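You operate a simulated robot arm through the tools that you are given. There is no shell and no other tool. Be economical: measure what you need, move in short steps, check, and stop when the job is done.

You run a simulated robot arm. Do the job below in one go: nothing can be reset, and whatever is moved stays where it is left.

JOB
Put two of the strainer baskets from the clear end of the packing table on the lower shelf of the packing table. Take the yellow edge guard on the kit table top and put it away on the lower shelf of the packing table. Put the scrap of card from the kit table top on the top deck of the cart. Fetch the green tray and set it on the lower shelf of the limiter table. Take the water job card from the kit table top and put it on the top of the white cooler. Fetch the paper cup and set it on the drain grid. Any order will do. Set down upright: strainer basket, water job card, paper cup.

It is judged by the outcome, as a careful person would: the job done as asked, and still so three seconds after it is handed in. It fails if anything else is knocked over, pushed out of place, dropped, spilled or broken.

ROBOT AND FRAMES
A 6-joint arm with a fingered hand on a trunk, on a base that drives. Base frame: it is fixed to the floor where the robot stands at the start and does not move with it; the origin is under the middle of the robot, x ahead of it, y to its left, z up; the surface under the hand at the start is at about z = 0.8. Readings come in m, rad, newtons and seconds.
With the tool pointing down near the work surface it reaches from about 0.14 to 0.84 m from the robot's upright axis, wherever it stands. Its first joint turns from -2.897 to 2.897 rad. Places, roughly: drain grid (22x22 cm) [-2.18, 5.68, 0.76]; green tray [0, 6, 0.75]; lower shelf of the limiter table [0.6, 4.4, 0.3]; lower shelf of the packing table [0.6, 0.2, 0.2]; paper cup (8x8x10 cm) [-2.6, 5.7, 0.8]; scrap of card (6x4x3 cm) [0.1, 6, 0.8]; strainer basket (7x7x11 cm) [0.5, -0.2, 0.8]; strainer basket (7x7x6 cm) [0.6, 0, 0.8]; top deck of the cart [0.6, 2.6, 0.8]; top of the white cooler [-1.6, 5.7, 0.9]; water job card [-0.75, 6, 0.75]; yellow edge guard (9x8x4 cm) [0.1, 5.7, 0.8]. Payload 5 kg.
The tool frame sits at the grasp point between the pads (the TCP): z along the fingers, y along the line on which they close. The tips reach 0.036 m beyond it. The gripper opens to 0.12 m. The gripper's body begins 0.042 m behind the TCP. The gripper is a hand of 4 fingers: y runs from the thumb to the fingers, the wrist lies at [-0.019, -0.123, -0.211] in the tool frame.
Orientation is that of the tool frame in the base frame, as a unit quaternion [x, y, z, w]. With the fingers straight down and the wrist toward the robot, the tool's x, y and z point along [0, 1, 0], [1, 0, 0] and [0, 0, -1] of the base frame.

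CONTROLS
- The arm moves only by the tool drive_tool. Its argument "steps" is a list of rows, each a list of 2 entries, a list of its own where there are three numbers: the shift along the base's x, y, z in units of 150 mm (1.0 is 150 mm), then the turn, a rotation vector about the base's x, y, z in units of 45 degrees (1.0 is 45 degrees). In form: [[[tx, ty, tz], [ax, ay, az]], ...]. A call has 1 to 8 rows; each row is the pose to reach, as a shift and turn from the pose commanded when the call began. A call with a number of a shift or a turn outside -1 to 1 is refused whole. A row lasts 0.2 s, in which the tool goes at most 0.05 m and 0.15 rad; a call with a longer step from one row to the next is refused whole. Where a pose cannot be reached the arm comes as near as it can. A force on the tool above 40 N (or 10 N above the force at the start of the call, whichever is more), or a blocked arm, ends the call early, and 0.2 s more pass. In this call time passes only in rows, and 0.2 s behind the last. It gives the time, the measured TCP pose, the force on the tool (base axes), the opening and the grip force at its end, in the units of the frame above (readings bear some noise), with the torque about the TCP (base axes, N m) and any sound that the robot's microphone picked up.
- Cameras (640 x 400 px; columns grow to the right, rows downward): "scene" is now at [0.1089, 0.0213, 1.7057]; the picture's right is [0.34, -0.94, 0.00], its down [-0.76, -0.27, -0.58] and it looks along [0.55, 0.20, -0.81] (base axes); focal length 274 px, centre (320, 200). "wrist" rides on the gripper at [0.073, -0.101, -0.142] in the tool frame; the picture's right is [-0.79, 0.29, -0.54], its down [-0.56, -0.70, 0.44] and it looks along [-0.25, 0.65, 0.71] (tool axes); focal length 280 px, centre (320, 200). There is no depth. A picture from a camera that has moved, and an enlarged one, comes with that camera's place and axes in the base frame and with its lens. The place of the scene camera against the robot may be out by one fixed shift of up to 0.018 m in any direction.
- snapshot(camera): a new picture of that camera. It takes no simulated time.
- move_column(by): slides the trunk up (or, below 0, down) by that many m; the arm and the scene camera ride with it, the base frame stays. It gives what a move gives, with no picture.
- steer(legs): drives the robot by 1 to 6 legs, each [ahead, turn to the left] in m and rad, along the robot's own axes; the way and the turn of a leg run together, so that a leg with both is an arc; at most 1.5 m and 3.142 rad a leg. The arm and the cameras ride along, it lands a little off, and it stops where it bumps. It gives what a move gives.
- move_fingers(index, middle, ring, thumb_bend, thumb_turn): sets how far each is bent, from 0 (flat) to 1 (curled in); at 0.3 the hand is open as for a grip, at 0.7 the pads meet at the TCP. One left out holds its place. A second passes; each finger stops where it meets its share of the squeeze, and holds until it gets a number again. It is the only way to open and close the hand. It gives what a move gives, with no picture; readings hold the bend of each and the force on the fingers (four entries, about 0 where the hand has none), thumb and palm. thumb_turn goes from beside the hand (0) to across from the fingers (1), as for a grip.
- pan_tilt(pan, tilt): turns the head with the scene camera to pan (to the left, within 1.501 rad either way) and tilt (down, from -0.506 to 1.204), counted from straight ahead of the robot. It gives what a move gives.
- enlarge(camera, box): a new picture of the part [left, top, right, bottom] of that camera's present view, enlarged. It takes no simulated time.
- finish_job(): hands the job in; it is judged then, once.

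Work in short steps. Places have to be worked out from the pictures, the camera data and where the tool is seen: move nearer, look again, correct. Check each grasp and each placing, and mend what went wrong. You have 207 turns and 200 pictures in all, those below and enlarged ones among them. Open the gripper and draw the arm clear of the work before you hand the job in, unless the task says otherwise; then end with one line.

The tools are called after ">>>" as a command line: name --argument value ..., lists and objects as JSON in quotes. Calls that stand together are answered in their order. drive_tool: Moves the arm, as the interface text tells. Its arguments: {"type":"object","properties":{"steps":{"type":"array","items":{"type":"array"}}},"required":["steps"]} The other tools are called the same way: move_column (by) slides the trunk up or down; move_fingers (index, middle, ring, thumb_bend, thumb_turn) moves the fingers one by one; steer (legs) drives the base; pan_tilt (pan, tilt) turns the head that bears the scene camera; snapshot (camera) takes a picture; enlarge (camera, box) takes an enlarged picture of a part of a camera's view; finish_job () hands the job in.

At the start:

```text
time_s: 0.0
eef_pos: [0.715, -0.0028, 1.0586]
orientation: [0.707, 0.707, 0.0, 0.0]
force: [-0.4, -0.3, -0.3]
ft_torque: [-0.02, -0.01, -0.01]
finger_gap: 0.1196
grasp_force: 0.0
shape: jaw
bend: [0.3, 0.3, 0.3, 0.3, 0.98]
finger forces: [0.1, 0.1, 0.0, 0.0, 0.0, 0.1]
trunk travel left (down, up): [-0.725, 0.115]
robot x, y, heading: [-0.0021, -0.0021, 0.002]
head pan, tilt: [0.344, 0.948]
```

scene: 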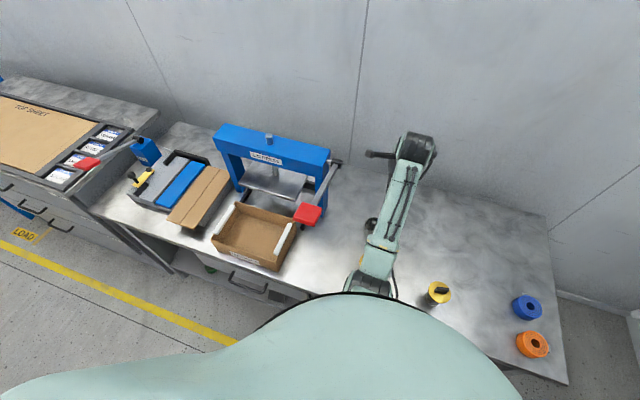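
wrist: 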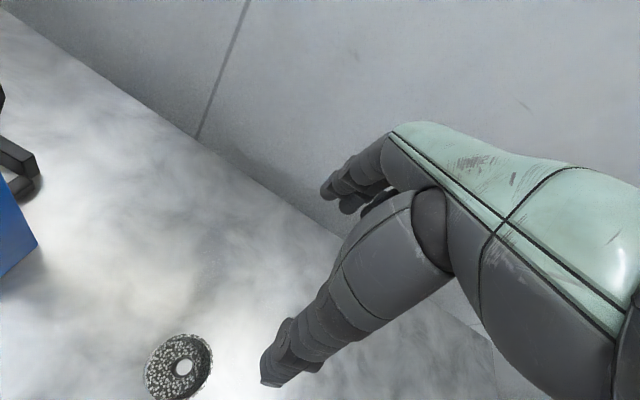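

The table ahead shows the packing table with press, and the arm hides the baskets. I look to the right and down first.

>>> pan_tilt --pan -0.3 --tilt 0.9

>>> snapshot --camera "scene"

```text
time_s: 1.0
eef_pos: [0.7152, -0.0021, 1.0573]
orientation: [0.706, 0.708, 0.0, 0.001]
force: [-0.2, -0.3, -0.9]
ft_torque: [0.0, 0.01, -0.04]
finger_gap: 0.1194
grasp_force: 0.1
shape: jaw
bend: [0.3, 0.3, 0.3, 0.3, 0.98]
finger forces: [0.0, 0.0, 0.0, 0.1, 0.1, 0.0]
trunk travel left (down, up): [-0.725, 0.115]
robot x, y, heading: [0.0011, 0.0019, -0.003]
head pan, tilt: [-0.3, 0.901]
```

```text
197 pictures are left
camera scene: at [0.1126, -0.0255, 1.7092], right [-0.29, -0.96, 0.0], down [-0.75, 0.23, -0.62], along [0.59, -0.18, -0.78], focal length 274 px, centre (320, 200)
```

scene: 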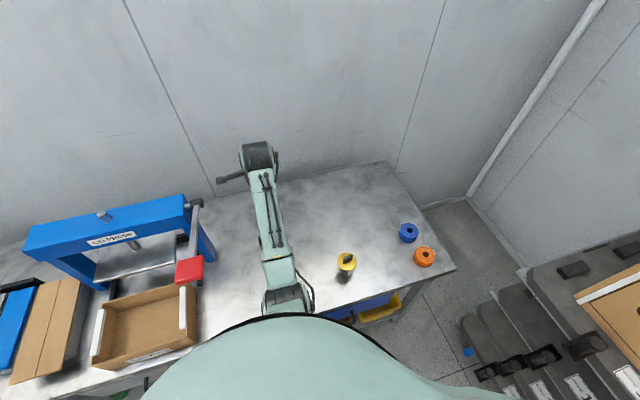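

I enlarge the clear end, to tell the items apart.

>>> enlarge --camera "scene" --box '[240, 180, 480, 330]'

>>> enlarge --camera "wrist" --box '[80, 280, 272, 400]'

```text
2.67 times, centred on (360, 255) of scene
camera zoom: at [0.1126, -0.0255, 1.7092], right [-0.29, -0.96, 0.0], down [-0.75, 0.23, -0.62], along [0.59, -0.18, -0.78], focal length 732 px, centre (213, 53)
```

zoom: 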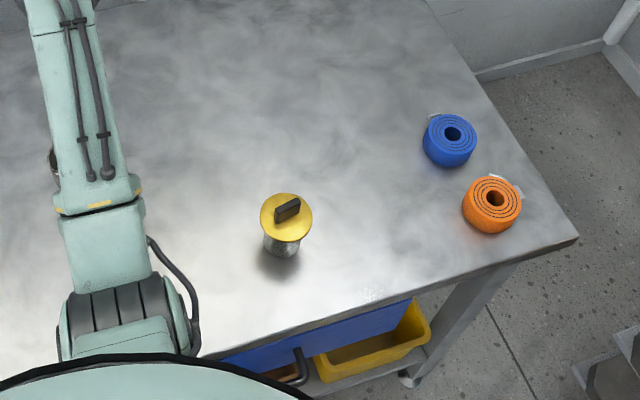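

```text
3.33 times, centred on (176, 340) of wrist
camera zoom: at [0.6126, 0.0689, 1.1999], right [0.29, -0.79, 0.54], down [-0.7, -0.56, -0.44], along [0.65, -0.25, -0.71], focal length 935 px, centre (800, -267)
```

zoom: 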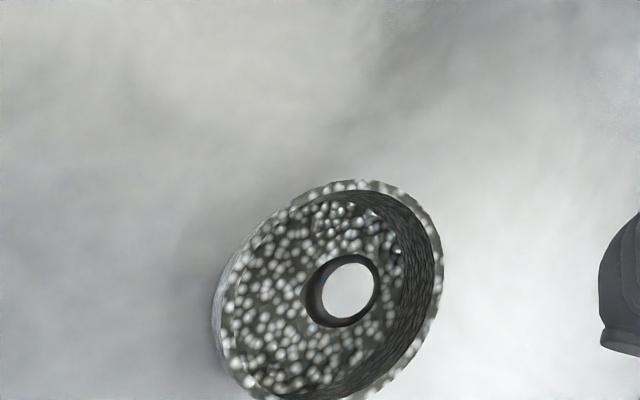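

The lidded basket is at about [0.47,-0.23], the open one is under the hand. I back off to see the whole table and its lower shelf.

>>> steer --legs '[[-0.8, 0]]'

>>> pan_tilt --pan 0 --tilt 0.6

>>> snapshot --camera "scene"

```text
time_s: 5.8
eef_pos: [-0.0967, -0.0047, 1.0591]
orientation: [0.71, 0.704, 0.0, 0.0]
force: [-0.6, 0.2, -0.2]
ft_torque: [-0.01, -0.04, -0.01]
finger_gap: 0.1196
grasp_force: 0.1
shape: jaw
bend: [0.3, 0.3, 0.3, 0.3, 0.98]
finger forces: [0.0, 0.1, 0.0, 0.0, 0.0, 0.1]
trunk travel left (down, up): [-0.725, 0.115]
robot x, y, heading: [-0.8099, -0.0001, -0.007]
head pan, tilt: [-0.3, 0.901]
```

```text
time_s: 6.6
eef_pos: [-0.0964, -0.0053, 1.058]
orientation: [0.71, 0.704, -0.001, 0.0]
force: [0.1, -0.2, 0.4]
ft_torque: [-0.01, 0.02, -0.04]
finger_gap: 0.1195
grasp_force: 0.0
shape: jaw
bend: [0.3, 0.3, 0.3, 0.3, 0.98]
finger forces: [0.0, 0.1, 0.0, 0.0, 0.0, 0.2]
trunk travel left (down, up): [-0.725, 0.115]
robot x, y, heading: [-0.8086, 0.0018, -0.008]
head pan, tilt: [0.0, 0.6]
```

```text
194 pictures are left
camera scene: at [-0.6826, -0.0014, 1.7339], right [-0.01, -1.0, 0.0], down [-0.57, 0.0, -0.82], along [0.82, -0.01, -0.57], focal length 274 px, centre (320, 200)
```

scene: 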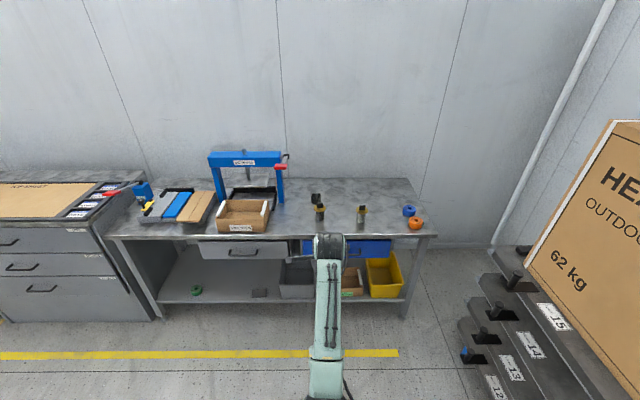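

>>> enlarge --camera "scene" --box '[140, 140, 460, 340]'

>>> enlarge --camera "scene" --box '[288, 170, 448, 270]'

```text
2.00 times, centred on (300, 240) of scene
camera zoom: at [-0.6826, -0.0014, 1.7339], right [-0.01, -1.0, 0.0], down [-0.57, 0.0, -0.82], along [0.82, -0.01, -0.57], focal length 549 px, centre (360, 120)
```

zoom: 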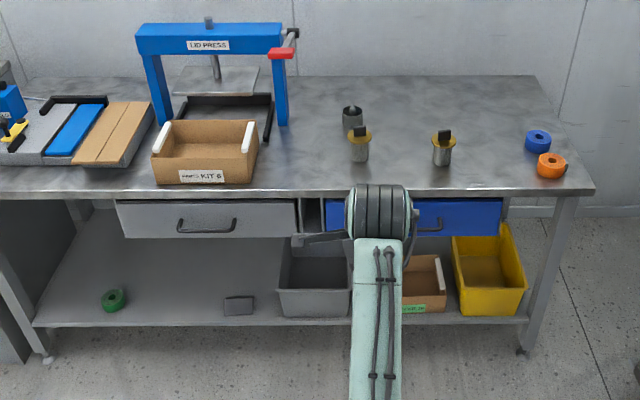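

```text
4.00 times, centred on (368, 220) of scene
camera zoom: at [-0.6826, -0.0014, 1.7339], right [-0.01, -1.0, 0.0], down [-0.57, 0.0, -0.82], along [0.82, -0.01, -0.57], focal length 1098 px, centre (128, 120)
```

zoom: 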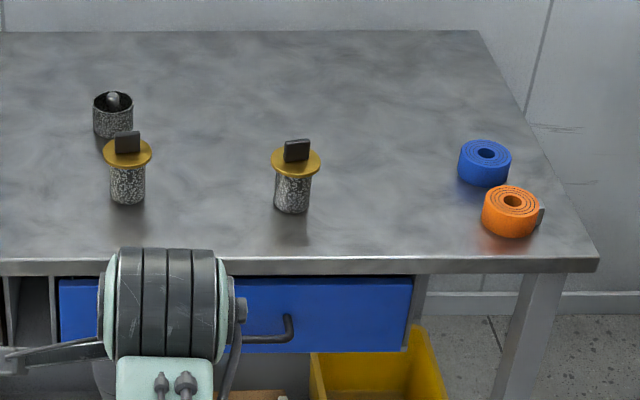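

Three baskets: two lidded at about [0.49,-0.02] and [0.47,-0.23], an open one at [0.64,0]. The free shelf space is y 0.45 to 0.72. I look at the arm's own posture to learn how it would fit under the table.

>>> pan_tilt --pan 0 --tilt 1.2

>>> snapshot --camera "scene"

>>> snapshot --camera "wrist"

```text
time_s: 7.6
eef_pos: [-0.0969, -0.0051, 1.0575]
orientation: [0.709, 0.705, 0.001, 0.0]
force: [0.2, 0.7, -0.7]
ft_torque: [-0.01, 0.03, 0.03]
finger_gap: 0.1195
grasp_force: 0.0
shape: jaw
bend: [0.3, 0.3, 0.3, 0.3, 0.98]
finger forces: [0.2, 0.1, 0.0, 0.1, 0.0, 0.0]
trunk travel left (down, up): [-0.725, 0.115]
robot x, y, heading: [-0.8147, 0.0006, -0.004]
head pan, tilt: [0.0, 1.201]
```

```text
191 pictures are left
camera scene: at [-0.7149, -0.001, 1.6894], right [-0.01, -1.0, 0.0], down [-0.93, 0.01, -0.36], along [0.36, 0.0, -0.93], focal length 274 px, centre (320, 200)
```

scene: 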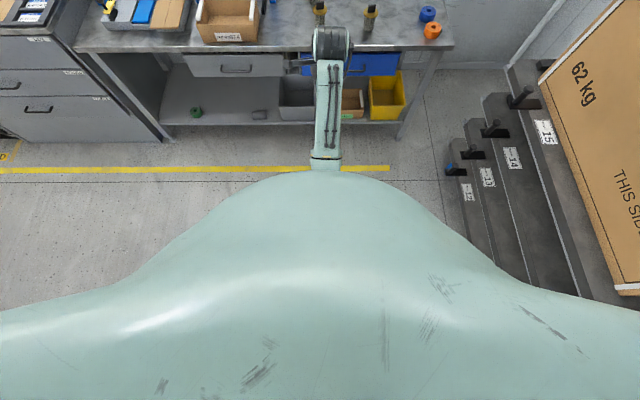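

```text
190 pictures are left
camera wrist: at [-0.1982, 0.0673, 1.1999], right [0.28, -0.79, 0.54], down [-0.7, -0.55, -0.44], along [0.65, -0.26, -0.71], focal length 280 px, centre (320, 200)
```

wrist: 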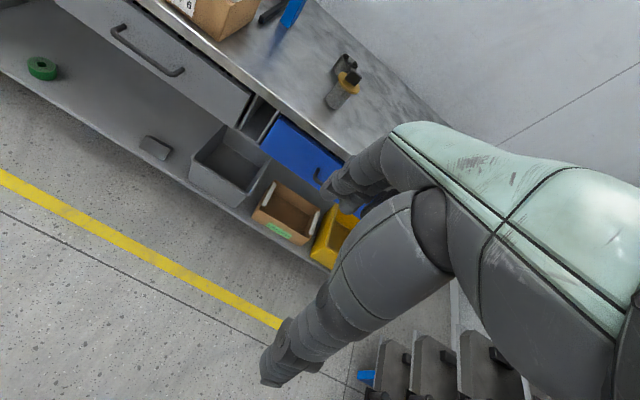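

Plan: take the right lidded basket first with the hand straight down, letting the base carry it. I turn toward it and drive so the hand comes above it.

>>> steer --legs '[[0, -0.173], [0.59, 0]]'

>>> snapshot --camera "wrist"

>>> pan_tilt --pan 0 --tilt 0.8

>>> snapshot --camera "scene"

```text
time_s: 12.0
eef_pos: [0.47, -0.226, 1.0587]
orientation: [0.766, 0.643, 0.0, 0.0]
force: [0.3, 0.3, 0.4]
ft_torque: [0.02, 0.0, -0.02]
finger_gap: 0.1195
grasp_force: 0.0
shape: jaw
bend: [0.3, 0.3, 0.3, 0.3, 0.98]
finger forces: [0.0, 0.1, 0.1, 0.1, 0.0, 0.1]
trunk travel left (down, up): [-0.725, 0.115]
robot x, y, heading: [-0.2301, -0.0998, -0.174]
head pan, tilt: [0.0, 1.201]
```

```text
189 pictures are left
camera wrist: at [0.3823, -0.1378, 1.1999], right [0.15, -0.83, 0.54], down [-0.79, -0.43, -0.44], along [0.6, -0.36, -0.71], focal length 280 px, centre (320, 200)
```

wrist: 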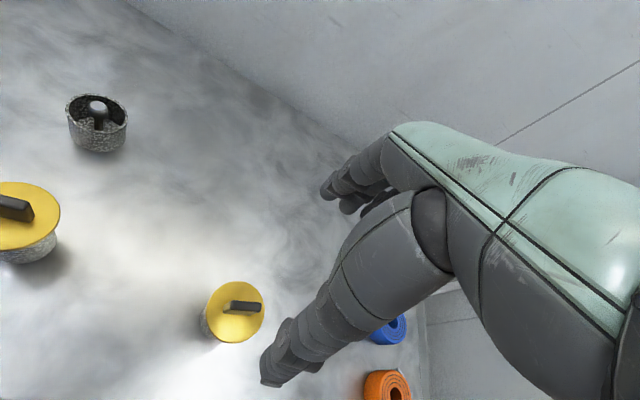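

```text
time_s: 12.8
eef_pos: [0.4703, -0.2268, 1.0578]
orientation: [0.767, 0.642, -0.001, 0.0]
force: [0.1, 0.2, -1.2]
ft_torque: [-0.02, -0.03, -0.01]
finger_gap: 0.1195
grasp_force: 0.0
shape: jaw
bend: [0.3, 0.3, 0.3, 0.3, 0.98]
finger forces: [0.1, 0.0, 0.0, 0.0, 0.0, 0.1]
trunk travel left (down, up): [-0.725, 0.115]
robot x, y, heading: [-0.2343, -0.1015, -0.172]
head pan, tilt: [0.0, 0.799]
```

```text
188 pictures are left
camera scene: at [-0.1139, -0.1218, 1.7171], right [-0.17, -0.98, 0.0], down [-0.71, 0.12, -0.7], along [0.69, -0.12, -0.72], focal length 274 px, centre (320, 200)
```

scene: 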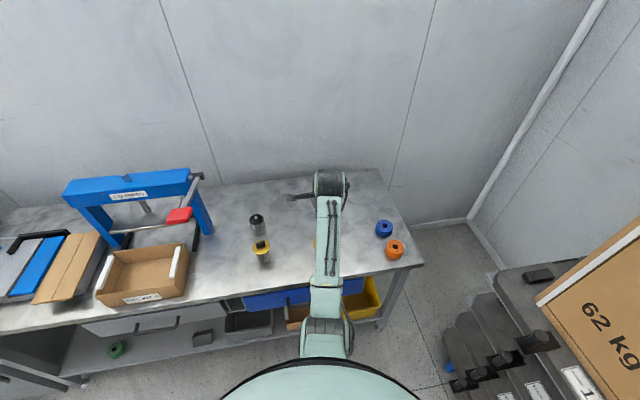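

The wrist view puts the lid at about [0.454,-0.223], 16 mm short of the TCP. I correct and come down partway, then look.

>>> drive_tool --steps '[[[-0.107, 0.027, -0.2], [0, 0, 0]], [[-0.107, 0.027, -0.5], [0, 0, 0]], [[-0.107, 0.027, -0.7], [0, 0, 0]]]'

>>> snapshot --camera "wrist"

```text
time_s: 13.6
eef_pos: [0.454, -0.223, 0.953]
orientation: [0.766, 0.643, 0.0, 0.001]
force: [-0.3, 0.1, 0.1]
ft_torque: [0.02, 0.01, 0.02]
finger_gap: 0.1197
grasp_force: 0.1
shape: jaw
bend: [0.3, 0.3, 0.3, 0.3, 0.98]
finger forces: [0.1, 0.0, 0.0, 0.0, 0.1, 0.0]
trunk travel left (down, up): [-0.725, 0.115]
robot x, y, heading: [-0.2331, -0.096, -0.172]
head pan, tilt: [0.0, 0.799]
```

```text
187 pictures are left
camera wrist: at [0.3663, -0.1345, 1.0945], right [0.15, -0.83, 0.54], down [-0.79, -0.43, -0.44], along [0.6, -0.36, -0.71], focal length 280 px, centre (320, 200)
```

wrist: 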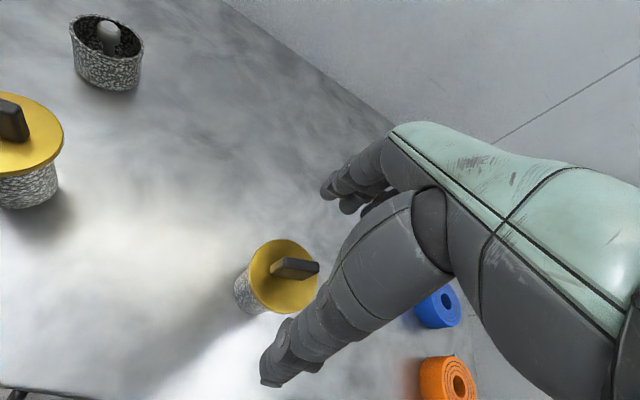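

Triangulated lid at [0.455,-0.224,0.874], centred under the TCP. I come down to z about 0.866.

>>> drive_tool --steps '[[[0, 0, -0.2], [0, 0, 0]], [[0, 0, -0.4], [0, 0, 0]], [[0, 0, -0.58], [0, 0, 0]]]'

>>> snapshot --camera "wrist"

```text
time_s: 14.4
eef_pos: [0.4549, -0.2214, 0.8676]
orientation: [0.766, 0.643, 0.0, 0.001]
force: [-0.5, 0.9, -0.1]
ft_torque: [0.01, 0.03, 0.0]
finger_gap: 0.1199
grasp_force: 0.0
shape: jaw
bend: [0.3, 0.3, 0.3, 0.3, 0.98]
finger forces: [0.1, 0.0, 0.0, 0.1, 0.0, 0.0]
trunk travel left (down, up): [-0.725, 0.115]
robot x, y, heading: [-0.2321, -0.0978, -0.171]
head pan, tilt: [0.0, 0.799]
```

```text
186 pictures are left
camera wrist: at [0.3663, -0.1329, 1.008], right [0.15, -0.83, 0.54], down [-0.79, -0.43, -0.44], along [0.6, -0.36, -0.71], focal length 280 px, centre (320, 200)
```

wrist: 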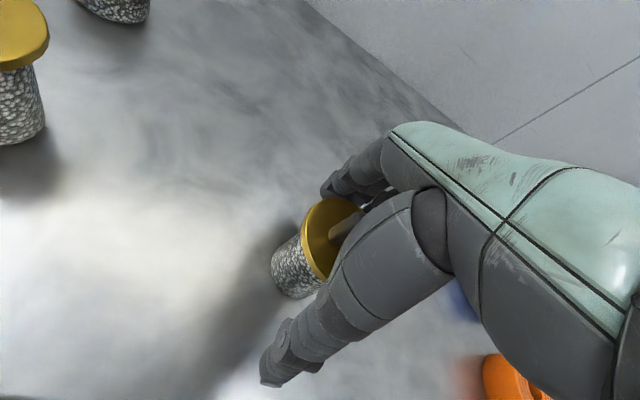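

The hand straddles the basket. I close on it.

>>> move_fingers --index 0.65 --middle 0.65 --ring 0.65 --thumb_bend 0.65

>>> snapshot --camera "wrist"

```text
time_s: 15.4
eef_pos: [0.4531, -0.2214, 0.8666]
orientation: [0.765, 0.644, 0.0, 0.0]
force: [-0.2, 0.1, 0.2]
ft_torque: [-0.03, 0.0, -0.06]
finger_gap: 0.0509
grasp_force: 19.5
shape: fingers
bend: [0.54, 0.59, 0.65, 0.57, 0.96]
finger forces: [12.0, 7.0, 0.0, 0.0, 19.6, 0.0]
trunk travel left (down, up): [-0.725, 0.115]
robot x, y, heading: [-0.234, -0.0991, -0.173]
head pan, tilt: [0.0, 0.799]
```

```text
185 pictures are left
camera wrist: at [0.3662, -0.1329, 1.0082], right [0.15, -0.83, 0.54], down [-0.79, -0.43, -0.44], along [0.6, -0.36, -0.71], focal length 280 px, centre (320, 200)
```

wrist: 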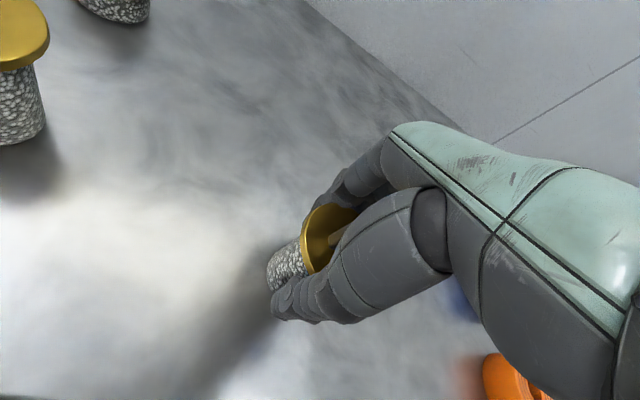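

Index, middle and thumb hold the body under the lid (19 N). I lift.

>>> drive_tool --steps '[[[0, 0, 0.2], [0, 0, 0]], [[0, 0, 0.5], [0, 0, 0]], [[0, 0, 0.8], [0, 0, 0]]]'

>>> snapshot --camera "wrist"

```text
time_s: 16.2
eef_pos: [0.453, -0.2209, 0.9851]
orientation: [0.766, 0.643, 0.0, 0.0]
force: [-0.2, 0.4, -1.7]
ft_torque: [-0.01, 0.0, 0.02]
finger_gap: 0.0507
grasp_force: 18.7
shape: fingers
bend: [0.54, 0.59, 0.65, 0.58, 0.96]
finger forces: [11.8, 6.5, 0.0, 0.0, 19.5, 0.0]
trunk travel left (down, up): [-0.725, 0.115]
robot x, y, heading: [-0.2344, -0.0968, -0.173]
head pan, tilt: [0.0, 0.799]
```

```text
184 pictures are left
camera wrist: at [0.3652, -0.1332, 1.127], right [0.15, -0.83, 0.54], down [-0.79, -0.43, -0.44], along [0.6, -0.36, -0.71], focal length 280 px, centre (320, 200)
```

wrist: 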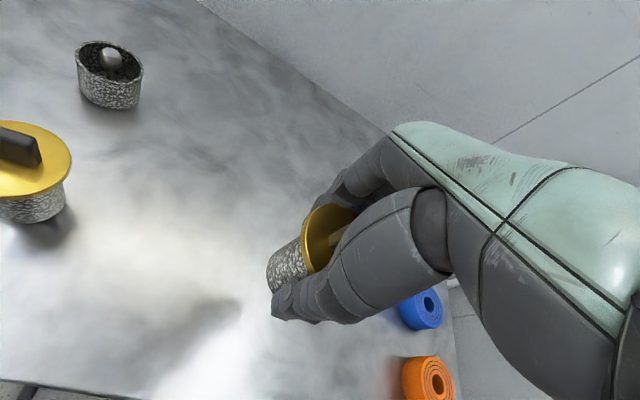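

The basket is held, its bottom 67 mm below the TCP. I back off straight, turn toward the shelf gap and lower the trunk.

>>> steer --legs '[[-0.6, 0], [0, 0.53]]'

>>> move_column --by -0.6

>>> pan_tilt --pan 0 --tilt 0.3

>>> snapshot --camera "scene"

>>> snapshot --camera "wrist"

```text
time_s: 21.7
eef_pos: [-0.1728, 0.2481, 0.9845]
orientation: [0.569, 0.822, 0.0, 0.0]
force: [-0.3, 0.3, -1.3]
ft_torque: [-0.03, -0.01, 0.04]
finger_gap: 0.0507
grasp_force: 18.1
shape: fingers
bend: [0.54, 0.59, 0.65, 0.58, 0.96]
finger forces: [11.4, 6.5, 0.0, 0.1, 19.0, 0.0]
trunk travel left (down, up): [-0.725, 0.115]
robot x, y, heading: [-0.8254, 0.0054, 0.368]
head pan, tilt: [0.0, 0.799]
```

```text
refused: -0.6 is not a number from -0.4 to 0.4
```

```text
time_s: 22.6
eef_pos: [-0.1728, 0.2486, 0.9852]
orientation: [0.569, 0.823, 0.0, 0.001]
force: [0.0, 0.7, -1.6]
ft_torque: [0.03, 0.01, 0.0]
finger_gap: 0.0504
grasp_force: 18.4
shape: fingers
bend: [0.54, 0.59, 0.65, 0.58, 0.96]
finger forces: [11.5, 6.4, 0.0, 0.0, 19.0, 0.1]
trunk travel left (down, up): [-0.725, 0.115]
robot x, y, heading: [-0.8268, 0.001, 0.363]
head pan, tilt: [0.0, 0.3]
```

```text
183 pictures are left
camera scene: at [-0.6998, 0.0441, 1.7614], right [0.35, -0.94, 0.0], down [-0.28, -0.1, -0.95], along [0.89, 0.34, -0.3], focal length 274 px, centre (320, 200)
```

scene: 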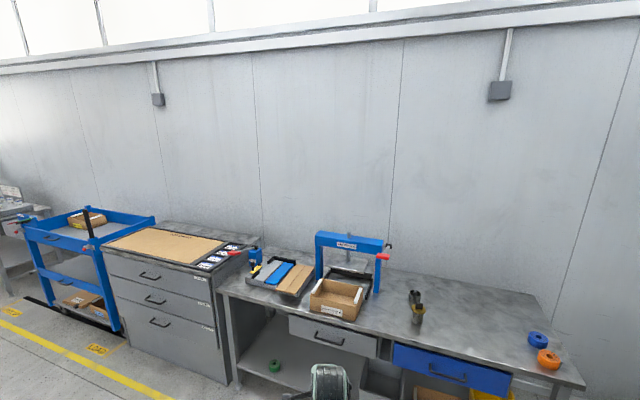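

```text
182 pictures are left
camera wrist: at [-0.2942, 0.2799, 1.1268], right [0.55, -0.64, 0.54], down [-0.46, -0.77, -0.44], along [0.7, -0.01, -0.71], focal length 280 px, centre (320, 200)
```

wrist: 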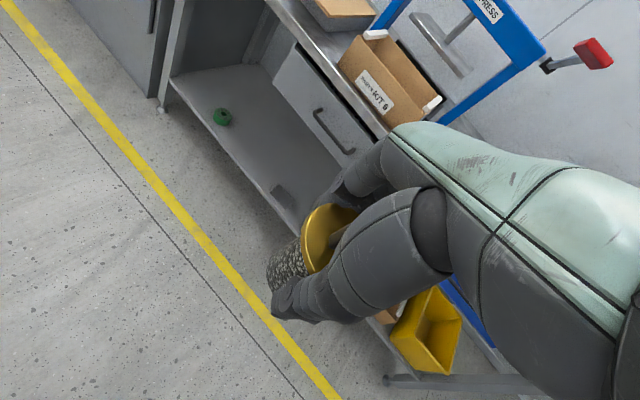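

Trunk moves are limited to 0.4 m; I lower in two, then look at the gap from a low viewpoint.

>>> move_column --by -0.35

>>> move_column --by -0.29

>>> snapshot --camera "scene"

>>> snapshot --camera "wrist"

```text
time_s: 26.0
eef_pos: [-0.1731, 0.2484, 0.6344]
orientation: [0.568, 0.823, 0.0, 0.0]
force: [0.2, 1.0, -1.4]
ft_torque: [-0.02, 0.01, -0.03]
finger_gap: 0.0507
grasp_force: 18.2
shape: fingers
bend: [0.54, 0.59, 0.65, 0.58, 0.96]
finger forces: [11.5, 6.6, 0.0, 0.0, 18.8, 0.1]
trunk travel left (down, up): [-0.375, 0.465]
robot x, y, heading: [-0.8246, 0.0054, 0.359]
head pan, tilt: [0.0, 0.3]
```

```text
time_s: 28.9
eef_pos: [-0.1724, 0.2475, 0.3453]
orientation: [0.568, 0.823, 0.001, 0.0]
force: [0.2, 0.4, -2.1]
ft_torque: [0.0, -0.02, -0.04]
finger_gap: 0.0505
grasp_force: 18.5
shape: fingers
bend: [0.54, 0.59, 0.65, 0.58, 0.96]
finger forces: [11.4, 6.6, 0.0, 0.0, 18.9, 0.0]
trunk travel left (down, up): [-0.085, 0.755]
robot x, y, heading: [-0.8257, 0.0043, 0.363]
head pan, tilt: [0.0, 0.3]
```

```text
181 pictures are left
camera scene: at [-0.7, 0.0442, 1.1215], right [0.35, -0.94, 0.0], down [-0.28, -0.1, -0.96], along [0.89, 0.34, -0.3], focal length 274 px, centre (320, 200)
```

scene: 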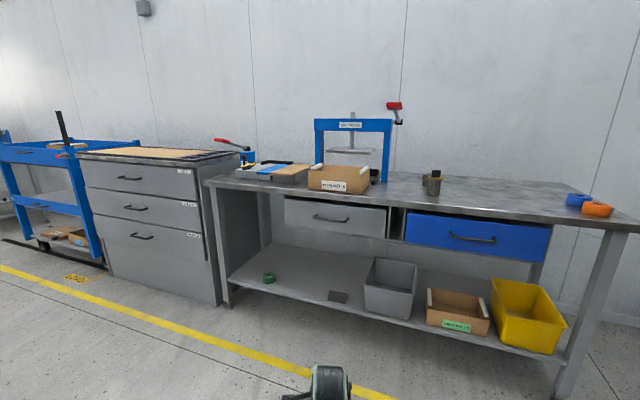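

```text
180 pictures are left
camera wrist: at [-0.2944, 0.2799, 0.4869], right [0.55, -0.64, 0.54], down [-0.46, -0.77, -0.44], along [0.7, -0.01, -0.71], focal length 280 px, centre (320, 200)
```

wrist: 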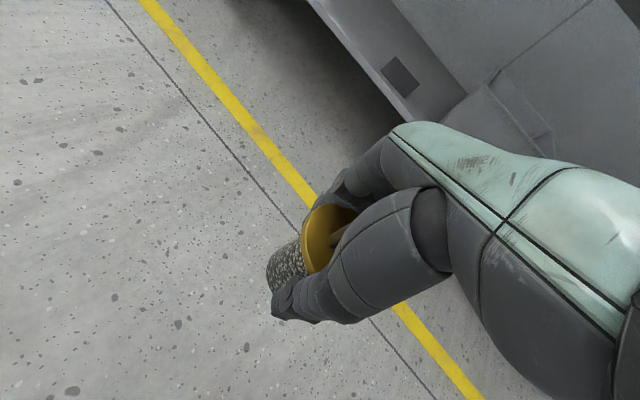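

The wrist top clears the drawer bottom (0.615) when the TCP is near 0.305, basket bottom then at 0.24 over the shelf at about 0.206. I lower to that, aim slightly left and drive in most of the way.

>>> move_column --by -0.04

>>> steer --legs '[[0, 0.02], [0.5, 0]]'

>>> snapshot --camera "scene"

>>> snapshot --camera "wrist"

```text
time_s: 29.8
eef_pos: [-0.1733, 0.2484, 0.3053]
orientation: [0.569, 0.823, 0.001, 0.0]
force: [-0.4, -0.1, -1.7]
ft_torque: [0.03, 0.02, -0.02]
finger_gap: 0.0504
grasp_force: 18.3
shape: fingers
bend: [0.54, 0.59, 0.65, 0.58, 0.96]
finger forces: [11.6, 6.5, 0.1, 0.1, 18.8, 0.0]
trunk travel left (down, up): [-0.045, 0.795]
robot x, y, heading: [-0.8279, 0.0017, 0.36]
head pan, tilt: [0.0, 0.3]
```

```text
time_s: 33.3
eef_pos: [0.2906, 0.4488, 0.3052]
orientation: [0.561, 0.828, 0.0, 0.0]
force: [-0.2, -0.1, -1.6]
ft_torque: [0.02, 0.0, -0.05]
finger_gap: 0.0504
grasp_force: 18.7
shape: fingers
bend: [0.54, 0.59, 0.65, 0.58, 0.96]
finger forces: [11.5, 6.4, 0.1, 0.1, 18.9, 0.1]
trunk travel left (down, up): [-0.045, 0.795]
robot x, y, heading: [-0.3596, 0.1913, 0.38]
head pan, tilt: [0.0, 0.3]
```

```text
179 pictures are left
camera scene: at [-0.2316, 0.2337, 1.0814], right [0.37, -0.93, 0.0], down [-0.27, -0.11, -0.96], along [0.89, 0.35, -0.3], focal length 274 px, centre (320, 200)
```

scene: 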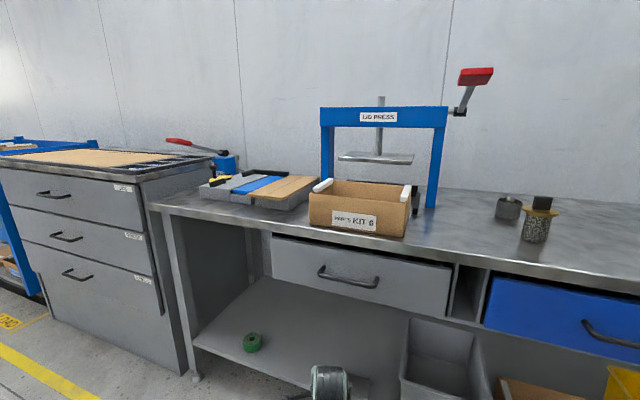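

```text
178 pictures are left
camera wrist: at [0.1695, 0.4772, 0.4467], right [0.56, -0.63, 0.54], down [-0.44, -0.78, -0.44], along [0.7, 0.01, -0.71], focal length 280 px, centre (320, 200)
```

wrist: 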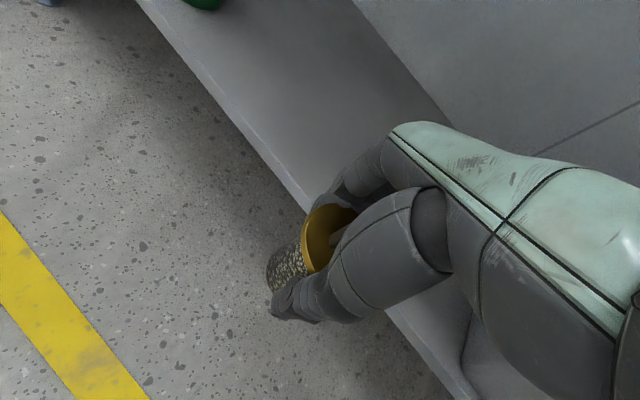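

The basket is just at the shelf edge, with clearance over and under. I drive 0.21 m further in.

>>> steer --legs '[[0.21, 0]]'

>>> snapshot --camera "scene"

>>> snapshot --camera "wrist"

```text
time_s: 35.1
eef_pos: [0.4875, 0.5232, 0.3058]
orientation: [0.563, 0.826, 0.001, 0.0]
force: [-0.7, -0.1, -1.4]
ft_torque: [-0.03, 0.01, -0.03]
finger_gap: 0.0504
grasp_force: 18.6
shape: fingers
bend: [0.54, 0.59, 0.65, 0.58, 0.96]
finger forces: [11.5, 6.6, 0.0, 0.0, 18.8, 0.0]
trunk travel left (down, up): [-0.045, 0.795]
robot x, y, heading: [-0.166, 0.2645, 0.38]
head pan, tilt: [0.0, 0.3]
```

```text
177 pictures are left
camera scene: at [-0.0351, 0.311, 1.0814], right [0.37, -0.93, 0.0], down [-0.28, -0.11, -0.96], along [0.89, 0.35, -0.3], focal length 274 px, centre (320, 200)
```

scene: 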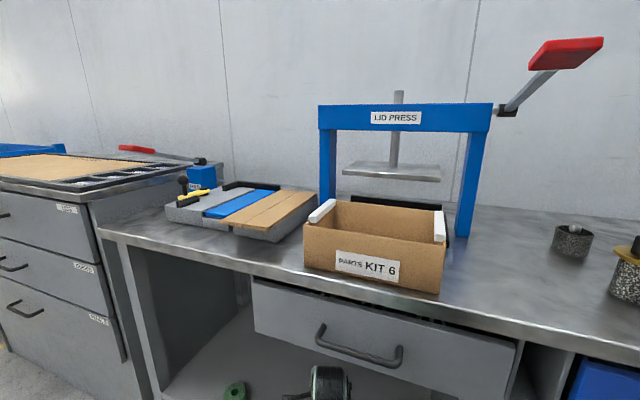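

```text
176 pictures are left
camera wrist: at [0.367, 0.5526, 0.4466], right [0.56, -0.63, 0.54], down [-0.45, -0.78, -0.44], along [0.7, 0.0, -0.71], focal length 280 px, centre (320, 200)
```

wrist: 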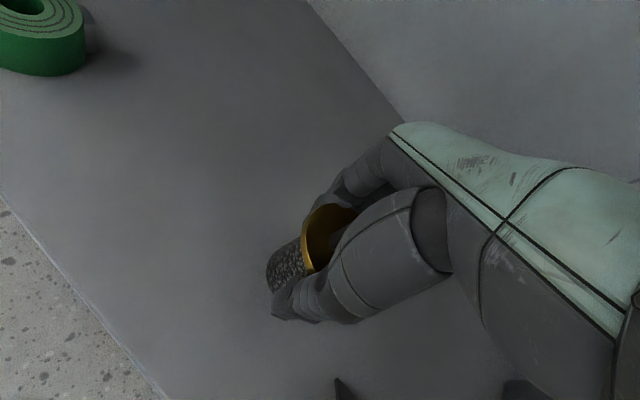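

All clear below (grey box corner at y 0.415). I lower in small steps until contact shows.

>>> drive_tool --steps '[[[0, 0, -0.1], [0, 0, 0]], [[0, 0, -0.18], [0, 0, 0]], [[0, 0, -0.2], [0, 0, 0]], [[0, 0, -0.22], [0, 0, 0]]]'

>>> enlarge --camera "wrist" --box '[200, 180, 392, 340]'

```text
time_s: 36.1
eef_pos: [0.4899, 0.5224, 0.2734]
orientation: [0.563, 0.827, 0.002, 0.001]
force: [-0.7, 0.4, 17.6]
ft_torque: [0.0, -0.33, 0.0]
finger_gap: 0.0416
grasp_force: 14.2
shape: fingers
bend: [0.57, 0.59, 0.65, 0.6, 0.96]
finger forces: [6.6, 8.5, 0.0, 0.1, 13.8, 0.1]
trunk travel left (down, up): [-0.045, 0.795]
robot x, y, heading: [-0.1585, 0.27, 0.376]
head pan, tilt: [0.0, 0.3]
```

```text
2.50 times, centred on (296, 260) of wrist
camera zoom: at [0.3674, 0.5529, 0.4155], right [0.55, -0.63, 0.54], down [-0.44, -0.78, -0.45], along [0.7, 0.01, -0.71], focal length 701 px, centre (380, 50)
```

zoom: 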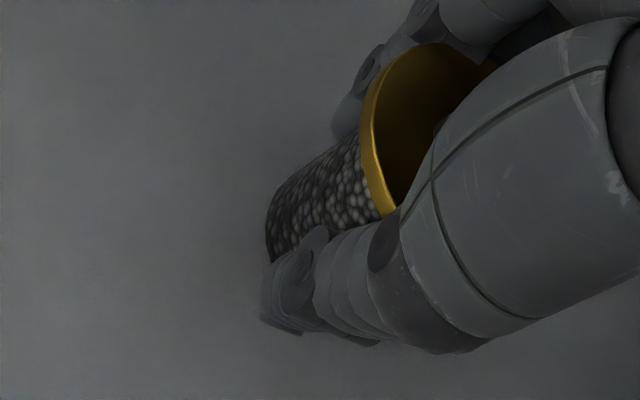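

Contact (17 N up): the basket stands on the shelf. I ease up 2 mm to relieve it and open the hand.

>>> drive_tool --steps '[[[0, 0, 0.015], [0, 0, 0]]]'

>>> move_fingers --index 0.45 --middle 0.45 --ring 0.45 --thumb_bend 0.45

>>> move_fingers --index 0.3 --middle 0.3 --ring 0.3 --thumb_bend 0.3

>>> enlarge --camera "wrist" --box '[200, 180, 392, 340]'

```text
time_s: 36.5
eef_pos: [0.4895, 0.5225, 0.2752]
orientation: [0.562, 0.827, -0.001, 0.0]
force: [4.2, 1.7, 9.2]
ft_torque: [0.03, -0.43, 0.06]
finger_gap: 0.0416
grasp_force: 15.6
shape: fingers
bend: [0.57, 0.59, 0.65, 0.6, 0.96]
finger forces: [8.2, 9.8, 0.0, 0.0, 11.9, 0.0]
trunk travel left (down, up): [-0.045, 0.795]
robot x, y, heading: [-0.1632, 0.2654, 0.379]
head pan, tilt: [0.0, 0.3]
```

```text
time_s: 37.5
eef_pos: [0.4879, 0.5223, 0.2736]
orientation: [0.563, 0.827, 0.0, 0.0]
force: [-0.4, -0.1, 0.5]
ft_torque: [0.0, 0.0, 0.03]
finger_gap: 0.0788
grasp_force: 0.3
shape: fingers
bend: [0.45, 0.45, 0.45, 0.45, 0.97]
finger forces: [0.0, 0.1, 0.0, 0.1, 0.1, 0.0]
trunk travel left (down, up): [-0.045, 0.795]
robot x, y, heading: [-0.159, 0.2687, 0.377]
head pan, tilt: [0.0, 0.3]
```

```text
time_s: 38.5
eef_pos: [0.4892, 0.523, 0.2744]
orientation: [0.562, 0.827, 0.0, 0.001]
force: [0.2, 0.3, 0.4]
ft_torque: [-0.02, -0.02, -0.01]
finger_gap: 0.1229
grasp_force: 0.0
shape: fingers
bend: [0.3, 0.3, 0.3, 0.3, 0.97]
finger forces: [0.0, 0.0, 0.0, 0.1, 0.1, 0.0]
trunk travel left (down, up): [-0.045, 0.795]
robot x, y, heading: [-0.1611, 0.2688, 0.372]
head pan, tilt: [0.0, 0.3]
```

```text
2.50 times, centred on (296, 260) of wrist
camera zoom: at [0.3674, 0.5531, 0.4162], right [0.56, -0.63, 0.54], down [-0.45, -0.78, -0.44], along [0.7, 0.0, -0.71], focal length 701 px, centre (380, 50)
```

zoom: 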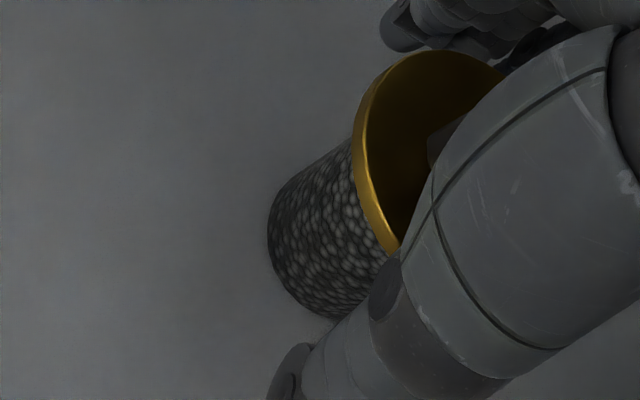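

The basket stands upright. Lifting would press the wrist into the drawer, so I slide the hand out sideways to the left, along the open channel between thumb and fingers.

>>> drive_tool --steps '[[[-0.08, 0.2, 0.02], [0, 0, 0]], [[-0.16, 0.41, 0.02], [0, 0, 0]], [[-0.24, 0.62, 0.02], [0, 0, 0]], [[-0.32, 0.83, 0.02], [0, 0, 0]]]'

>>> snapshot --camera "wrist"

```text
time_s: 39.5
eef_pos: [0.4399, 0.6478, 0.2785]
orientation: [0.563, 0.827, 0.0, 0.0]
force: [-0.6, 0.1, 0.6]
ft_torque: [0.0, 0.01, 0.01]
finger_gap: 0.1232
grasp_force: 0.1
shape: fingers
bend: [0.3, 0.3, 0.3, 0.3, 0.98]
finger forces: [0.0, 0.1, 0.0, 0.0, 0.0, 0.0]
trunk travel left (down, up): [-0.045, 0.795]
robot x, y, heading: [-0.1586, 0.2655, 0.376]
head pan, tilt: [0.0, 0.3]
```

```text
173 pictures are left
camera wrist: at [0.3189, 0.6771, 0.4193], right [0.56, -0.63, 0.54], down [-0.45, -0.78, -0.44], along [0.7, 0.0, -0.71], focal length 280 px, centre (320, 200)
```

wrist: 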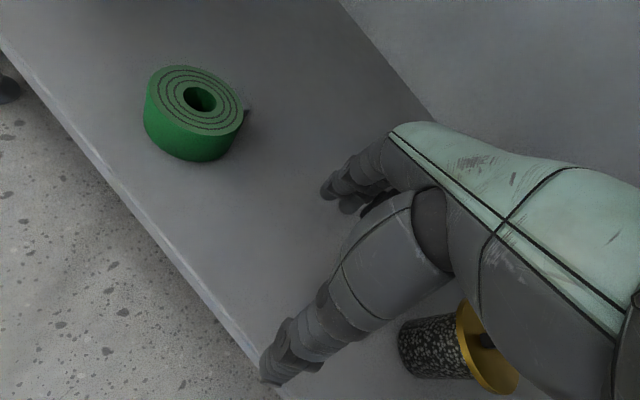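

Basket stands free. I back out, re-centre the hand and raise the trunk for the second basket.

>>> steer --legs '[[-0.6, 0]]'

>>> drive_tool --steps '[[[0.08, -0.2, 0], [0, 0, 0]], [[0.16, -0.41, 0], [0, 0, 0]], [[0.24, -0.62, 0], [0, 0, 0]], [[0.32, -0.83, 0], [0, 0, 0]]]'

>>> pan_tilt --pan 0 --tilt 0.5

>>> snapshot --camera "scene"

>>> move_column --by 0.4

>>> move_column --by 0.38

```text
time_s: 43.2
eef_pos: [-0.1144, 0.4238, 0.2769]
orientation: [0.568, 0.823, 0.0, 0.0]
force: [0.3, -0.5, -0.2]
ft_torque: [-0.02, 0.01, -0.02]
finger_gap: 0.1232
grasp_force: 0.0
shape: fingers
bend: [0.3, 0.3, 0.3, 0.3, 0.98]
finger forces: [0.1, 0.0, 0.0, 0.0, 0.1, 0.0]
trunk travel left (down, up): [-0.045, 0.795]
robot x, y, heading: [-0.7184, 0.0486, 0.365]
head pan, tilt: [0.0, 0.3]
```

```text
time_s: 44.2
eef_pos: [-0.0663, 0.3, 0.278]
orientation: [0.568, 0.823, 0.0, 0.0]
force: [-0.2, 0.7, -0.3]
ft_torque: [0.02, -0.02, -0.01]
finger_gap: 0.1232
grasp_force: 0.0
shape: fingers
bend: [0.3, 0.3, 0.3, 0.3, 0.98]
finger forces: [0.0, 0.1, 0.1, 0.0, 0.0, 0.0]
trunk travel left (down, up): [-0.045, 0.795]
robot x, y, heading: [-0.7227, 0.0533, 0.368]
head pan, tilt: [0.0, 0.3]
```

```text
time_s: 44.9
eef_pos: [-0.0662, 0.3006, 0.2769]
orientation: [0.568, 0.823, 0.0, 0.0]
force: [0.0, -0.1, 0.0]
ft_torque: [0.06, -0.02, 0.01]
finger_gap: 0.1231
grasp_force: 0.0
shape: fingers
bend: [0.3, 0.3, 0.3, 0.3, 0.98]
finger forces: [0.0, 0.1, 0.0, 0.1, 0.0, 0.0]
trunk travel left (down, up): [-0.045, 0.795]
robot x, y, heading: [-0.7201, 0.0555, 0.364]
head pan, tilt: [0.0, 0.499]
```

```text
172 pictures are left
camera scene: at [-0.5958, 0.0926, 1.0631], right [0.35, -0.93, 0.0], down [-0.45, -0.17, -0.88], along [0.82, 0.31, -0.48], focal length 274 px, centre (320, 200)
```

scene: 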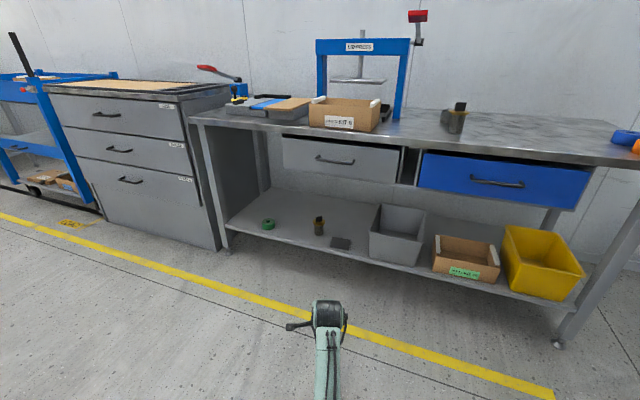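

```text
time_s: 48.7
eef_pos: [-0.0666, 0.2996, 0.6772]
orientation: [0.568, 0.823, 0.0, 0.0]
force: [-0.1, 0.1, -0.8]
ft_torque: [-0.02, -0.01, 0.02]
finger_gap: 0.1232
grasp_force: 0.0
shape: fingers
bend: [0.3, 0.3, 0.3, 0.3, 0.98]
finger forces: [0.0, 0.0, 0.0, 0.1, 0.0, 0.0]
trunk travel left (down, up): [-0.445, 0.395]
robot x, y, heading: [-0.7205, 0.0541, 0.362]
head pan, tilt: [0.0, 0.499]
```

```text
time_s: 52.4
eef_pos: [-0.0646, 0.2995, 1.0561]
orientation: [0.568, 0.823, 0.001, 0.0]
force: [-0.5, -0.5, 0.0]
ft_torque: [-0.03, 0.0, 0.01]
finger_gap: 0.1231
grasp_force: 0.1
shape: fingers
bend: [0.3, 0.3, 0.3, 0.3, 0.98]
finger forces: [0.0, 0.0, 0.0, 0.1, 0.0, 0.0]
trunk travel left (down, up): [-0.825, 0.015]
robot x, y, heading: [-0.7153, 0.0572, 0.363]
head pan, tilt: [0.0, 0.499]
```

First basket stands fine between the roll and the box. Now the second lidded basket at about [0.475,-0.01].

>>> steer --legs '[[0, -0.418], [0.498, 0]]'

>>> snapshot --camera "wrist"

```text
time_s: 57.0
eef_pos: [0.4788, -0.0147, 1.0589]
orientation: [0.726, 0.687, 0.0, 0.0]
force: [0.7, 0.1, 0.1]
ft_torque: [0.0, -0.01, 0.01]
finger_gap: 0.123
grasp_force: 0.0
shape: fingers
bend: [0.3, 0.3, 0.3, 0.3, 0.98]
finger forces: [0.0, 0.0, 0.0, 0.0, 0.0, 0.0]
trunk travel left (down, up): [-0.825, 0.015]
robot x, y, heading: [-0.2154, 0.027, -0.055]
head pan, tilt: [0.0, 0.499]
```

```text
171 pictures are left
camera wrist: at [0.3818, 0.0625, 1.1993], right [0.24, -0.8, 0.54], down [-0.73, -0.52, -0.44], along [0.64, -0.29, -0.71], focal length 280 px, centre (320, 200)
```

wrist: 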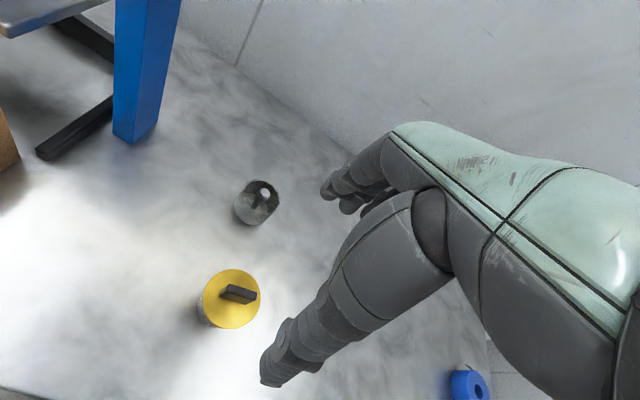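

Lid at [0.478,-0.006]: I correct y by 8 mm and descend.

>>> drive_tool --steps '[[[0, 0.05, -0.3], [0, 0, 0]], [[0, 0.05, -0.6], [0, 0, 0]], [[0, 0.05, -0.8], [0, 0, 0]]]'

>>> snapshot --camera "wrist"

```text
time_s: 57.8
eef_pos: [0.4805, -0.0066, 0.9356]
orientation: [0.726, 0.687, -0.001, 0.0]
force: [1.4, -0.3, 0.1]
ft_torque: [-0.03, 0.04, 0.0]
finger_gap: 0.1233
grasp_force: 0.1
shape: fingers
bend: [0.3, 0.3, 0.3, 0.3, 0.98]
finger forces: [0.0, 0.1, 0.0, 0.1, 0.0, 0.0]
trunk travel left (down, up): [-0.825, 0.015]
robot x, y, heading: [-0.2192, 0.0264, -0.052]
head pan, tilt: [0.0, 0.499]
```

```text
170 pictures are left
camera wrist: at [0.3824, 0.0715, 1.078], right [0.24, -0.8, 0.54], down [-0.73, -0.52, -0.44], along [0.64, -0.29, -0.71], focal length 280 px, centre (320, 200)
```

wrist: 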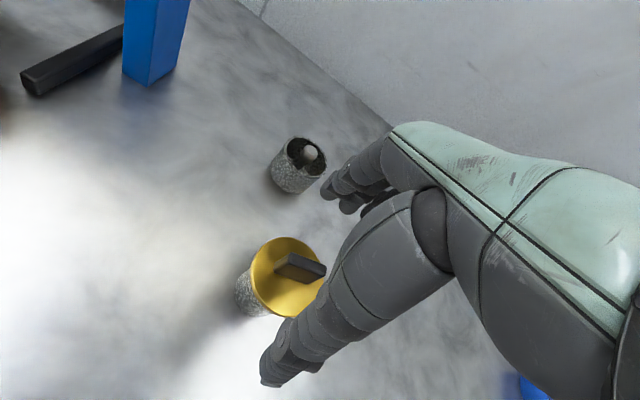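

Aligned; descend to grasp height and close.

>>> drive_tool --steps '[[[-0.01, 0, -0.2], [0, 0, 0]], [[-0.015, 0, -0.4], [0, 0, 0]], [[-0.015, 0, -0.465], [0, 0, 0]]]'

>>> move_fingers --index 0.65 --middle 0.65 --ring 0.65 --thumb_bend 0.65

>>> snapshot --camera "wrist"

```text
time_s: 58.6
eef_pos: [0.4771, -0.0064, 0.8669]
orientation: [0.727, 0.687, 0.0, 0.0]
force: [-0.1, 0.2, -1.3]
ft_torque: [0.04, 0.02, 0.01]
finger_gap: 0.1231
grasp_force: 0.1
shape: fingers
bend: [0.3, 0.3, 0.3, 0.3, 0.98]
finger forces: [0.0, 0.1, 0.0, 0.1, 0.0, 0.0]
trunk travel left (down, up): [-0.825, 0.015]
robot x, y, heading: [-0.2165, 0.0239, -0.058]
head pan, tilt: [0.0, 0.499]
```

```text
time_s: 59.6
eef_pos: [0.4772, -0.0065, 0.8678]
orientation: [0.726, 0.687, 0.0, 0.001]
force: [1.4, -0.8, -0.4]
ft_torque: [-0.02, -0.03, 0.02]
finger_gap: 0.0549
grasp_force: 19.4
shape: fingers
bend: [0.51, 0.6, 0.65, 0.57, 0.97]
finger forces: [13.4, 5.9, 0.0, 0.0, 19.2, 0.0]
trunk travel left (down, up): [-0.825, 0.015]
robot x, y, heading: [-0.2175, 0.0222, -0.055]
head pan, tilt: [0.0, 0.499]
```

```text
169 pictures are left
camera wrist: at [0.3794, 0.0708, 1.0095], right [0.24, -0.8, 0.54], down [-0.73, -0.52, -0.44], along [0.64, -0.29, -0.71], focal length 280 px, centre (320, 200)
```

wrist: 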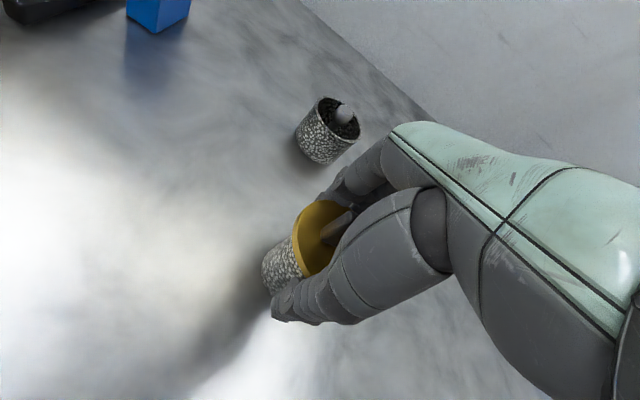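

Good grip. I lift, back off, and shift the base left so I can enter the shelf along the lane y≈0.655 between first basket and roll.

>>> drive_tool --steps '[[[0, 0, 0.2], [0, 0, 0]], [[0, 0, 0.5], [0, 0, 0]], [[0, 0, 0.8], [0, 0, 0]]]'

>>> steer --legs '[[-0.55, 0], [0, 1.625], [0.6, 0], [0, -1.57]]'

>>> move_column --by -0.4

>>> move_column --by -0.28

>>> snapshot --camera "scene"

```text
time_s: 60.4
eef_pos: [0.4744, -0.0077, 0.9871]
orientation: [0.726, 0.687, 0.0, 0.0]
force: [0.4, -0.5, -1.5]
ft_torque: [-0.02, 0.01, -0.02]
finger_gap: 0.0549
grasp_force: 18.9
shape: fingers
bend: [0.51, 0.6, 0.65, 0.57, 0.97]
finger forces: [13.1, 5.3, 0.0, 0.1, 19.0, 0.1]
trunk travel left (down, up): [-0.825, 0.015]
robot x, y, heading: [-0.214, 0.0238, -0.052]
head pan, tilt: [0.0, 0.499]
```

```text
time_s: 76.3
eef_pos: [-0.0634, 0.6661, 0.987]
orientation: [0.71, 0.704, 0.0, 0.0]
force: [-1.0, -0.7, -1.0]
ft_torque: [0.0, 0.03, -0.03]
finger_gap: 0.0537
grasp_force: 15.9
shape: fingers
bend: [0.51, 0.6, 0.65, 0.58, 0.97]
finger forces: [11.4, 4.9, 0.1, 0.0, 16.5, 0.0]
trunk travel left (down, up): [-0.825, 0.015]
robot x, y, heading: [-0.7586, 0.6676, -0.006]
head pan, tilt: [0.0, 0.499]
```

```text
time_s: 80.2
eef_pos: [-0.0635, 0.6655, 0.5861]
orientation: [0.709, 0.705, 0.0, 0.0]
force: [-0.3, -0.3, -1.9]
ft_torque: [0.0, -0.03, 0.03]
finger_gap: 0.0536
grasp_force: 16.2
shape: fingers
bend: [0.51, 0.6, 0.65, 0.58, 0.97]
finger forces: [11.4, 4.9, 0.0, 0.0, 16.5, 0.1]
trunk travel left (down, up): [-0.425, 0.415]
robot x, y, heading: [-0.7543, 0.6624, -0.004]
head pan, tilt: [0.0, 0.499]
```

```text
time_s: 83.0
eef_pos: [-0.0637, 0.6652, 0.3071]
orientation: [0.709, 0.705, 0.0, 0.0]
force: [-0.4, -0.3, -1.1]
ft_torque: [0.0, 0.03, 0.0]
finger_gap: 0.0535
grasp_force: 16.1
shape: fingers
bend: [0.51, 0.6, 0.65, 0.58, 0.97]
finger forces: [11.5, 4.9, 0.0, 0.0, 16.4, 0.0]
trunk travel left (down, up): [-0.145, 0.695]
robot x, y, heading: [-0.7548, 0.668, -0.006]
head pan, tilt: [0.0, 0.499]
```

```text
168 pictures are left
camera scene: at [-0.6257, 0.6603, 1.1631], right [-0.01, -1.0, 0.0], down [-0.48, 0.0, -0.88], along [0.88, -0.01, -0.48], focal length 274 px, centre (320, 200)
```

scene: 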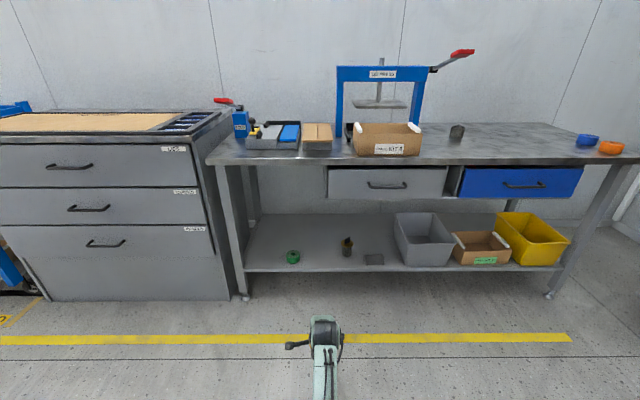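

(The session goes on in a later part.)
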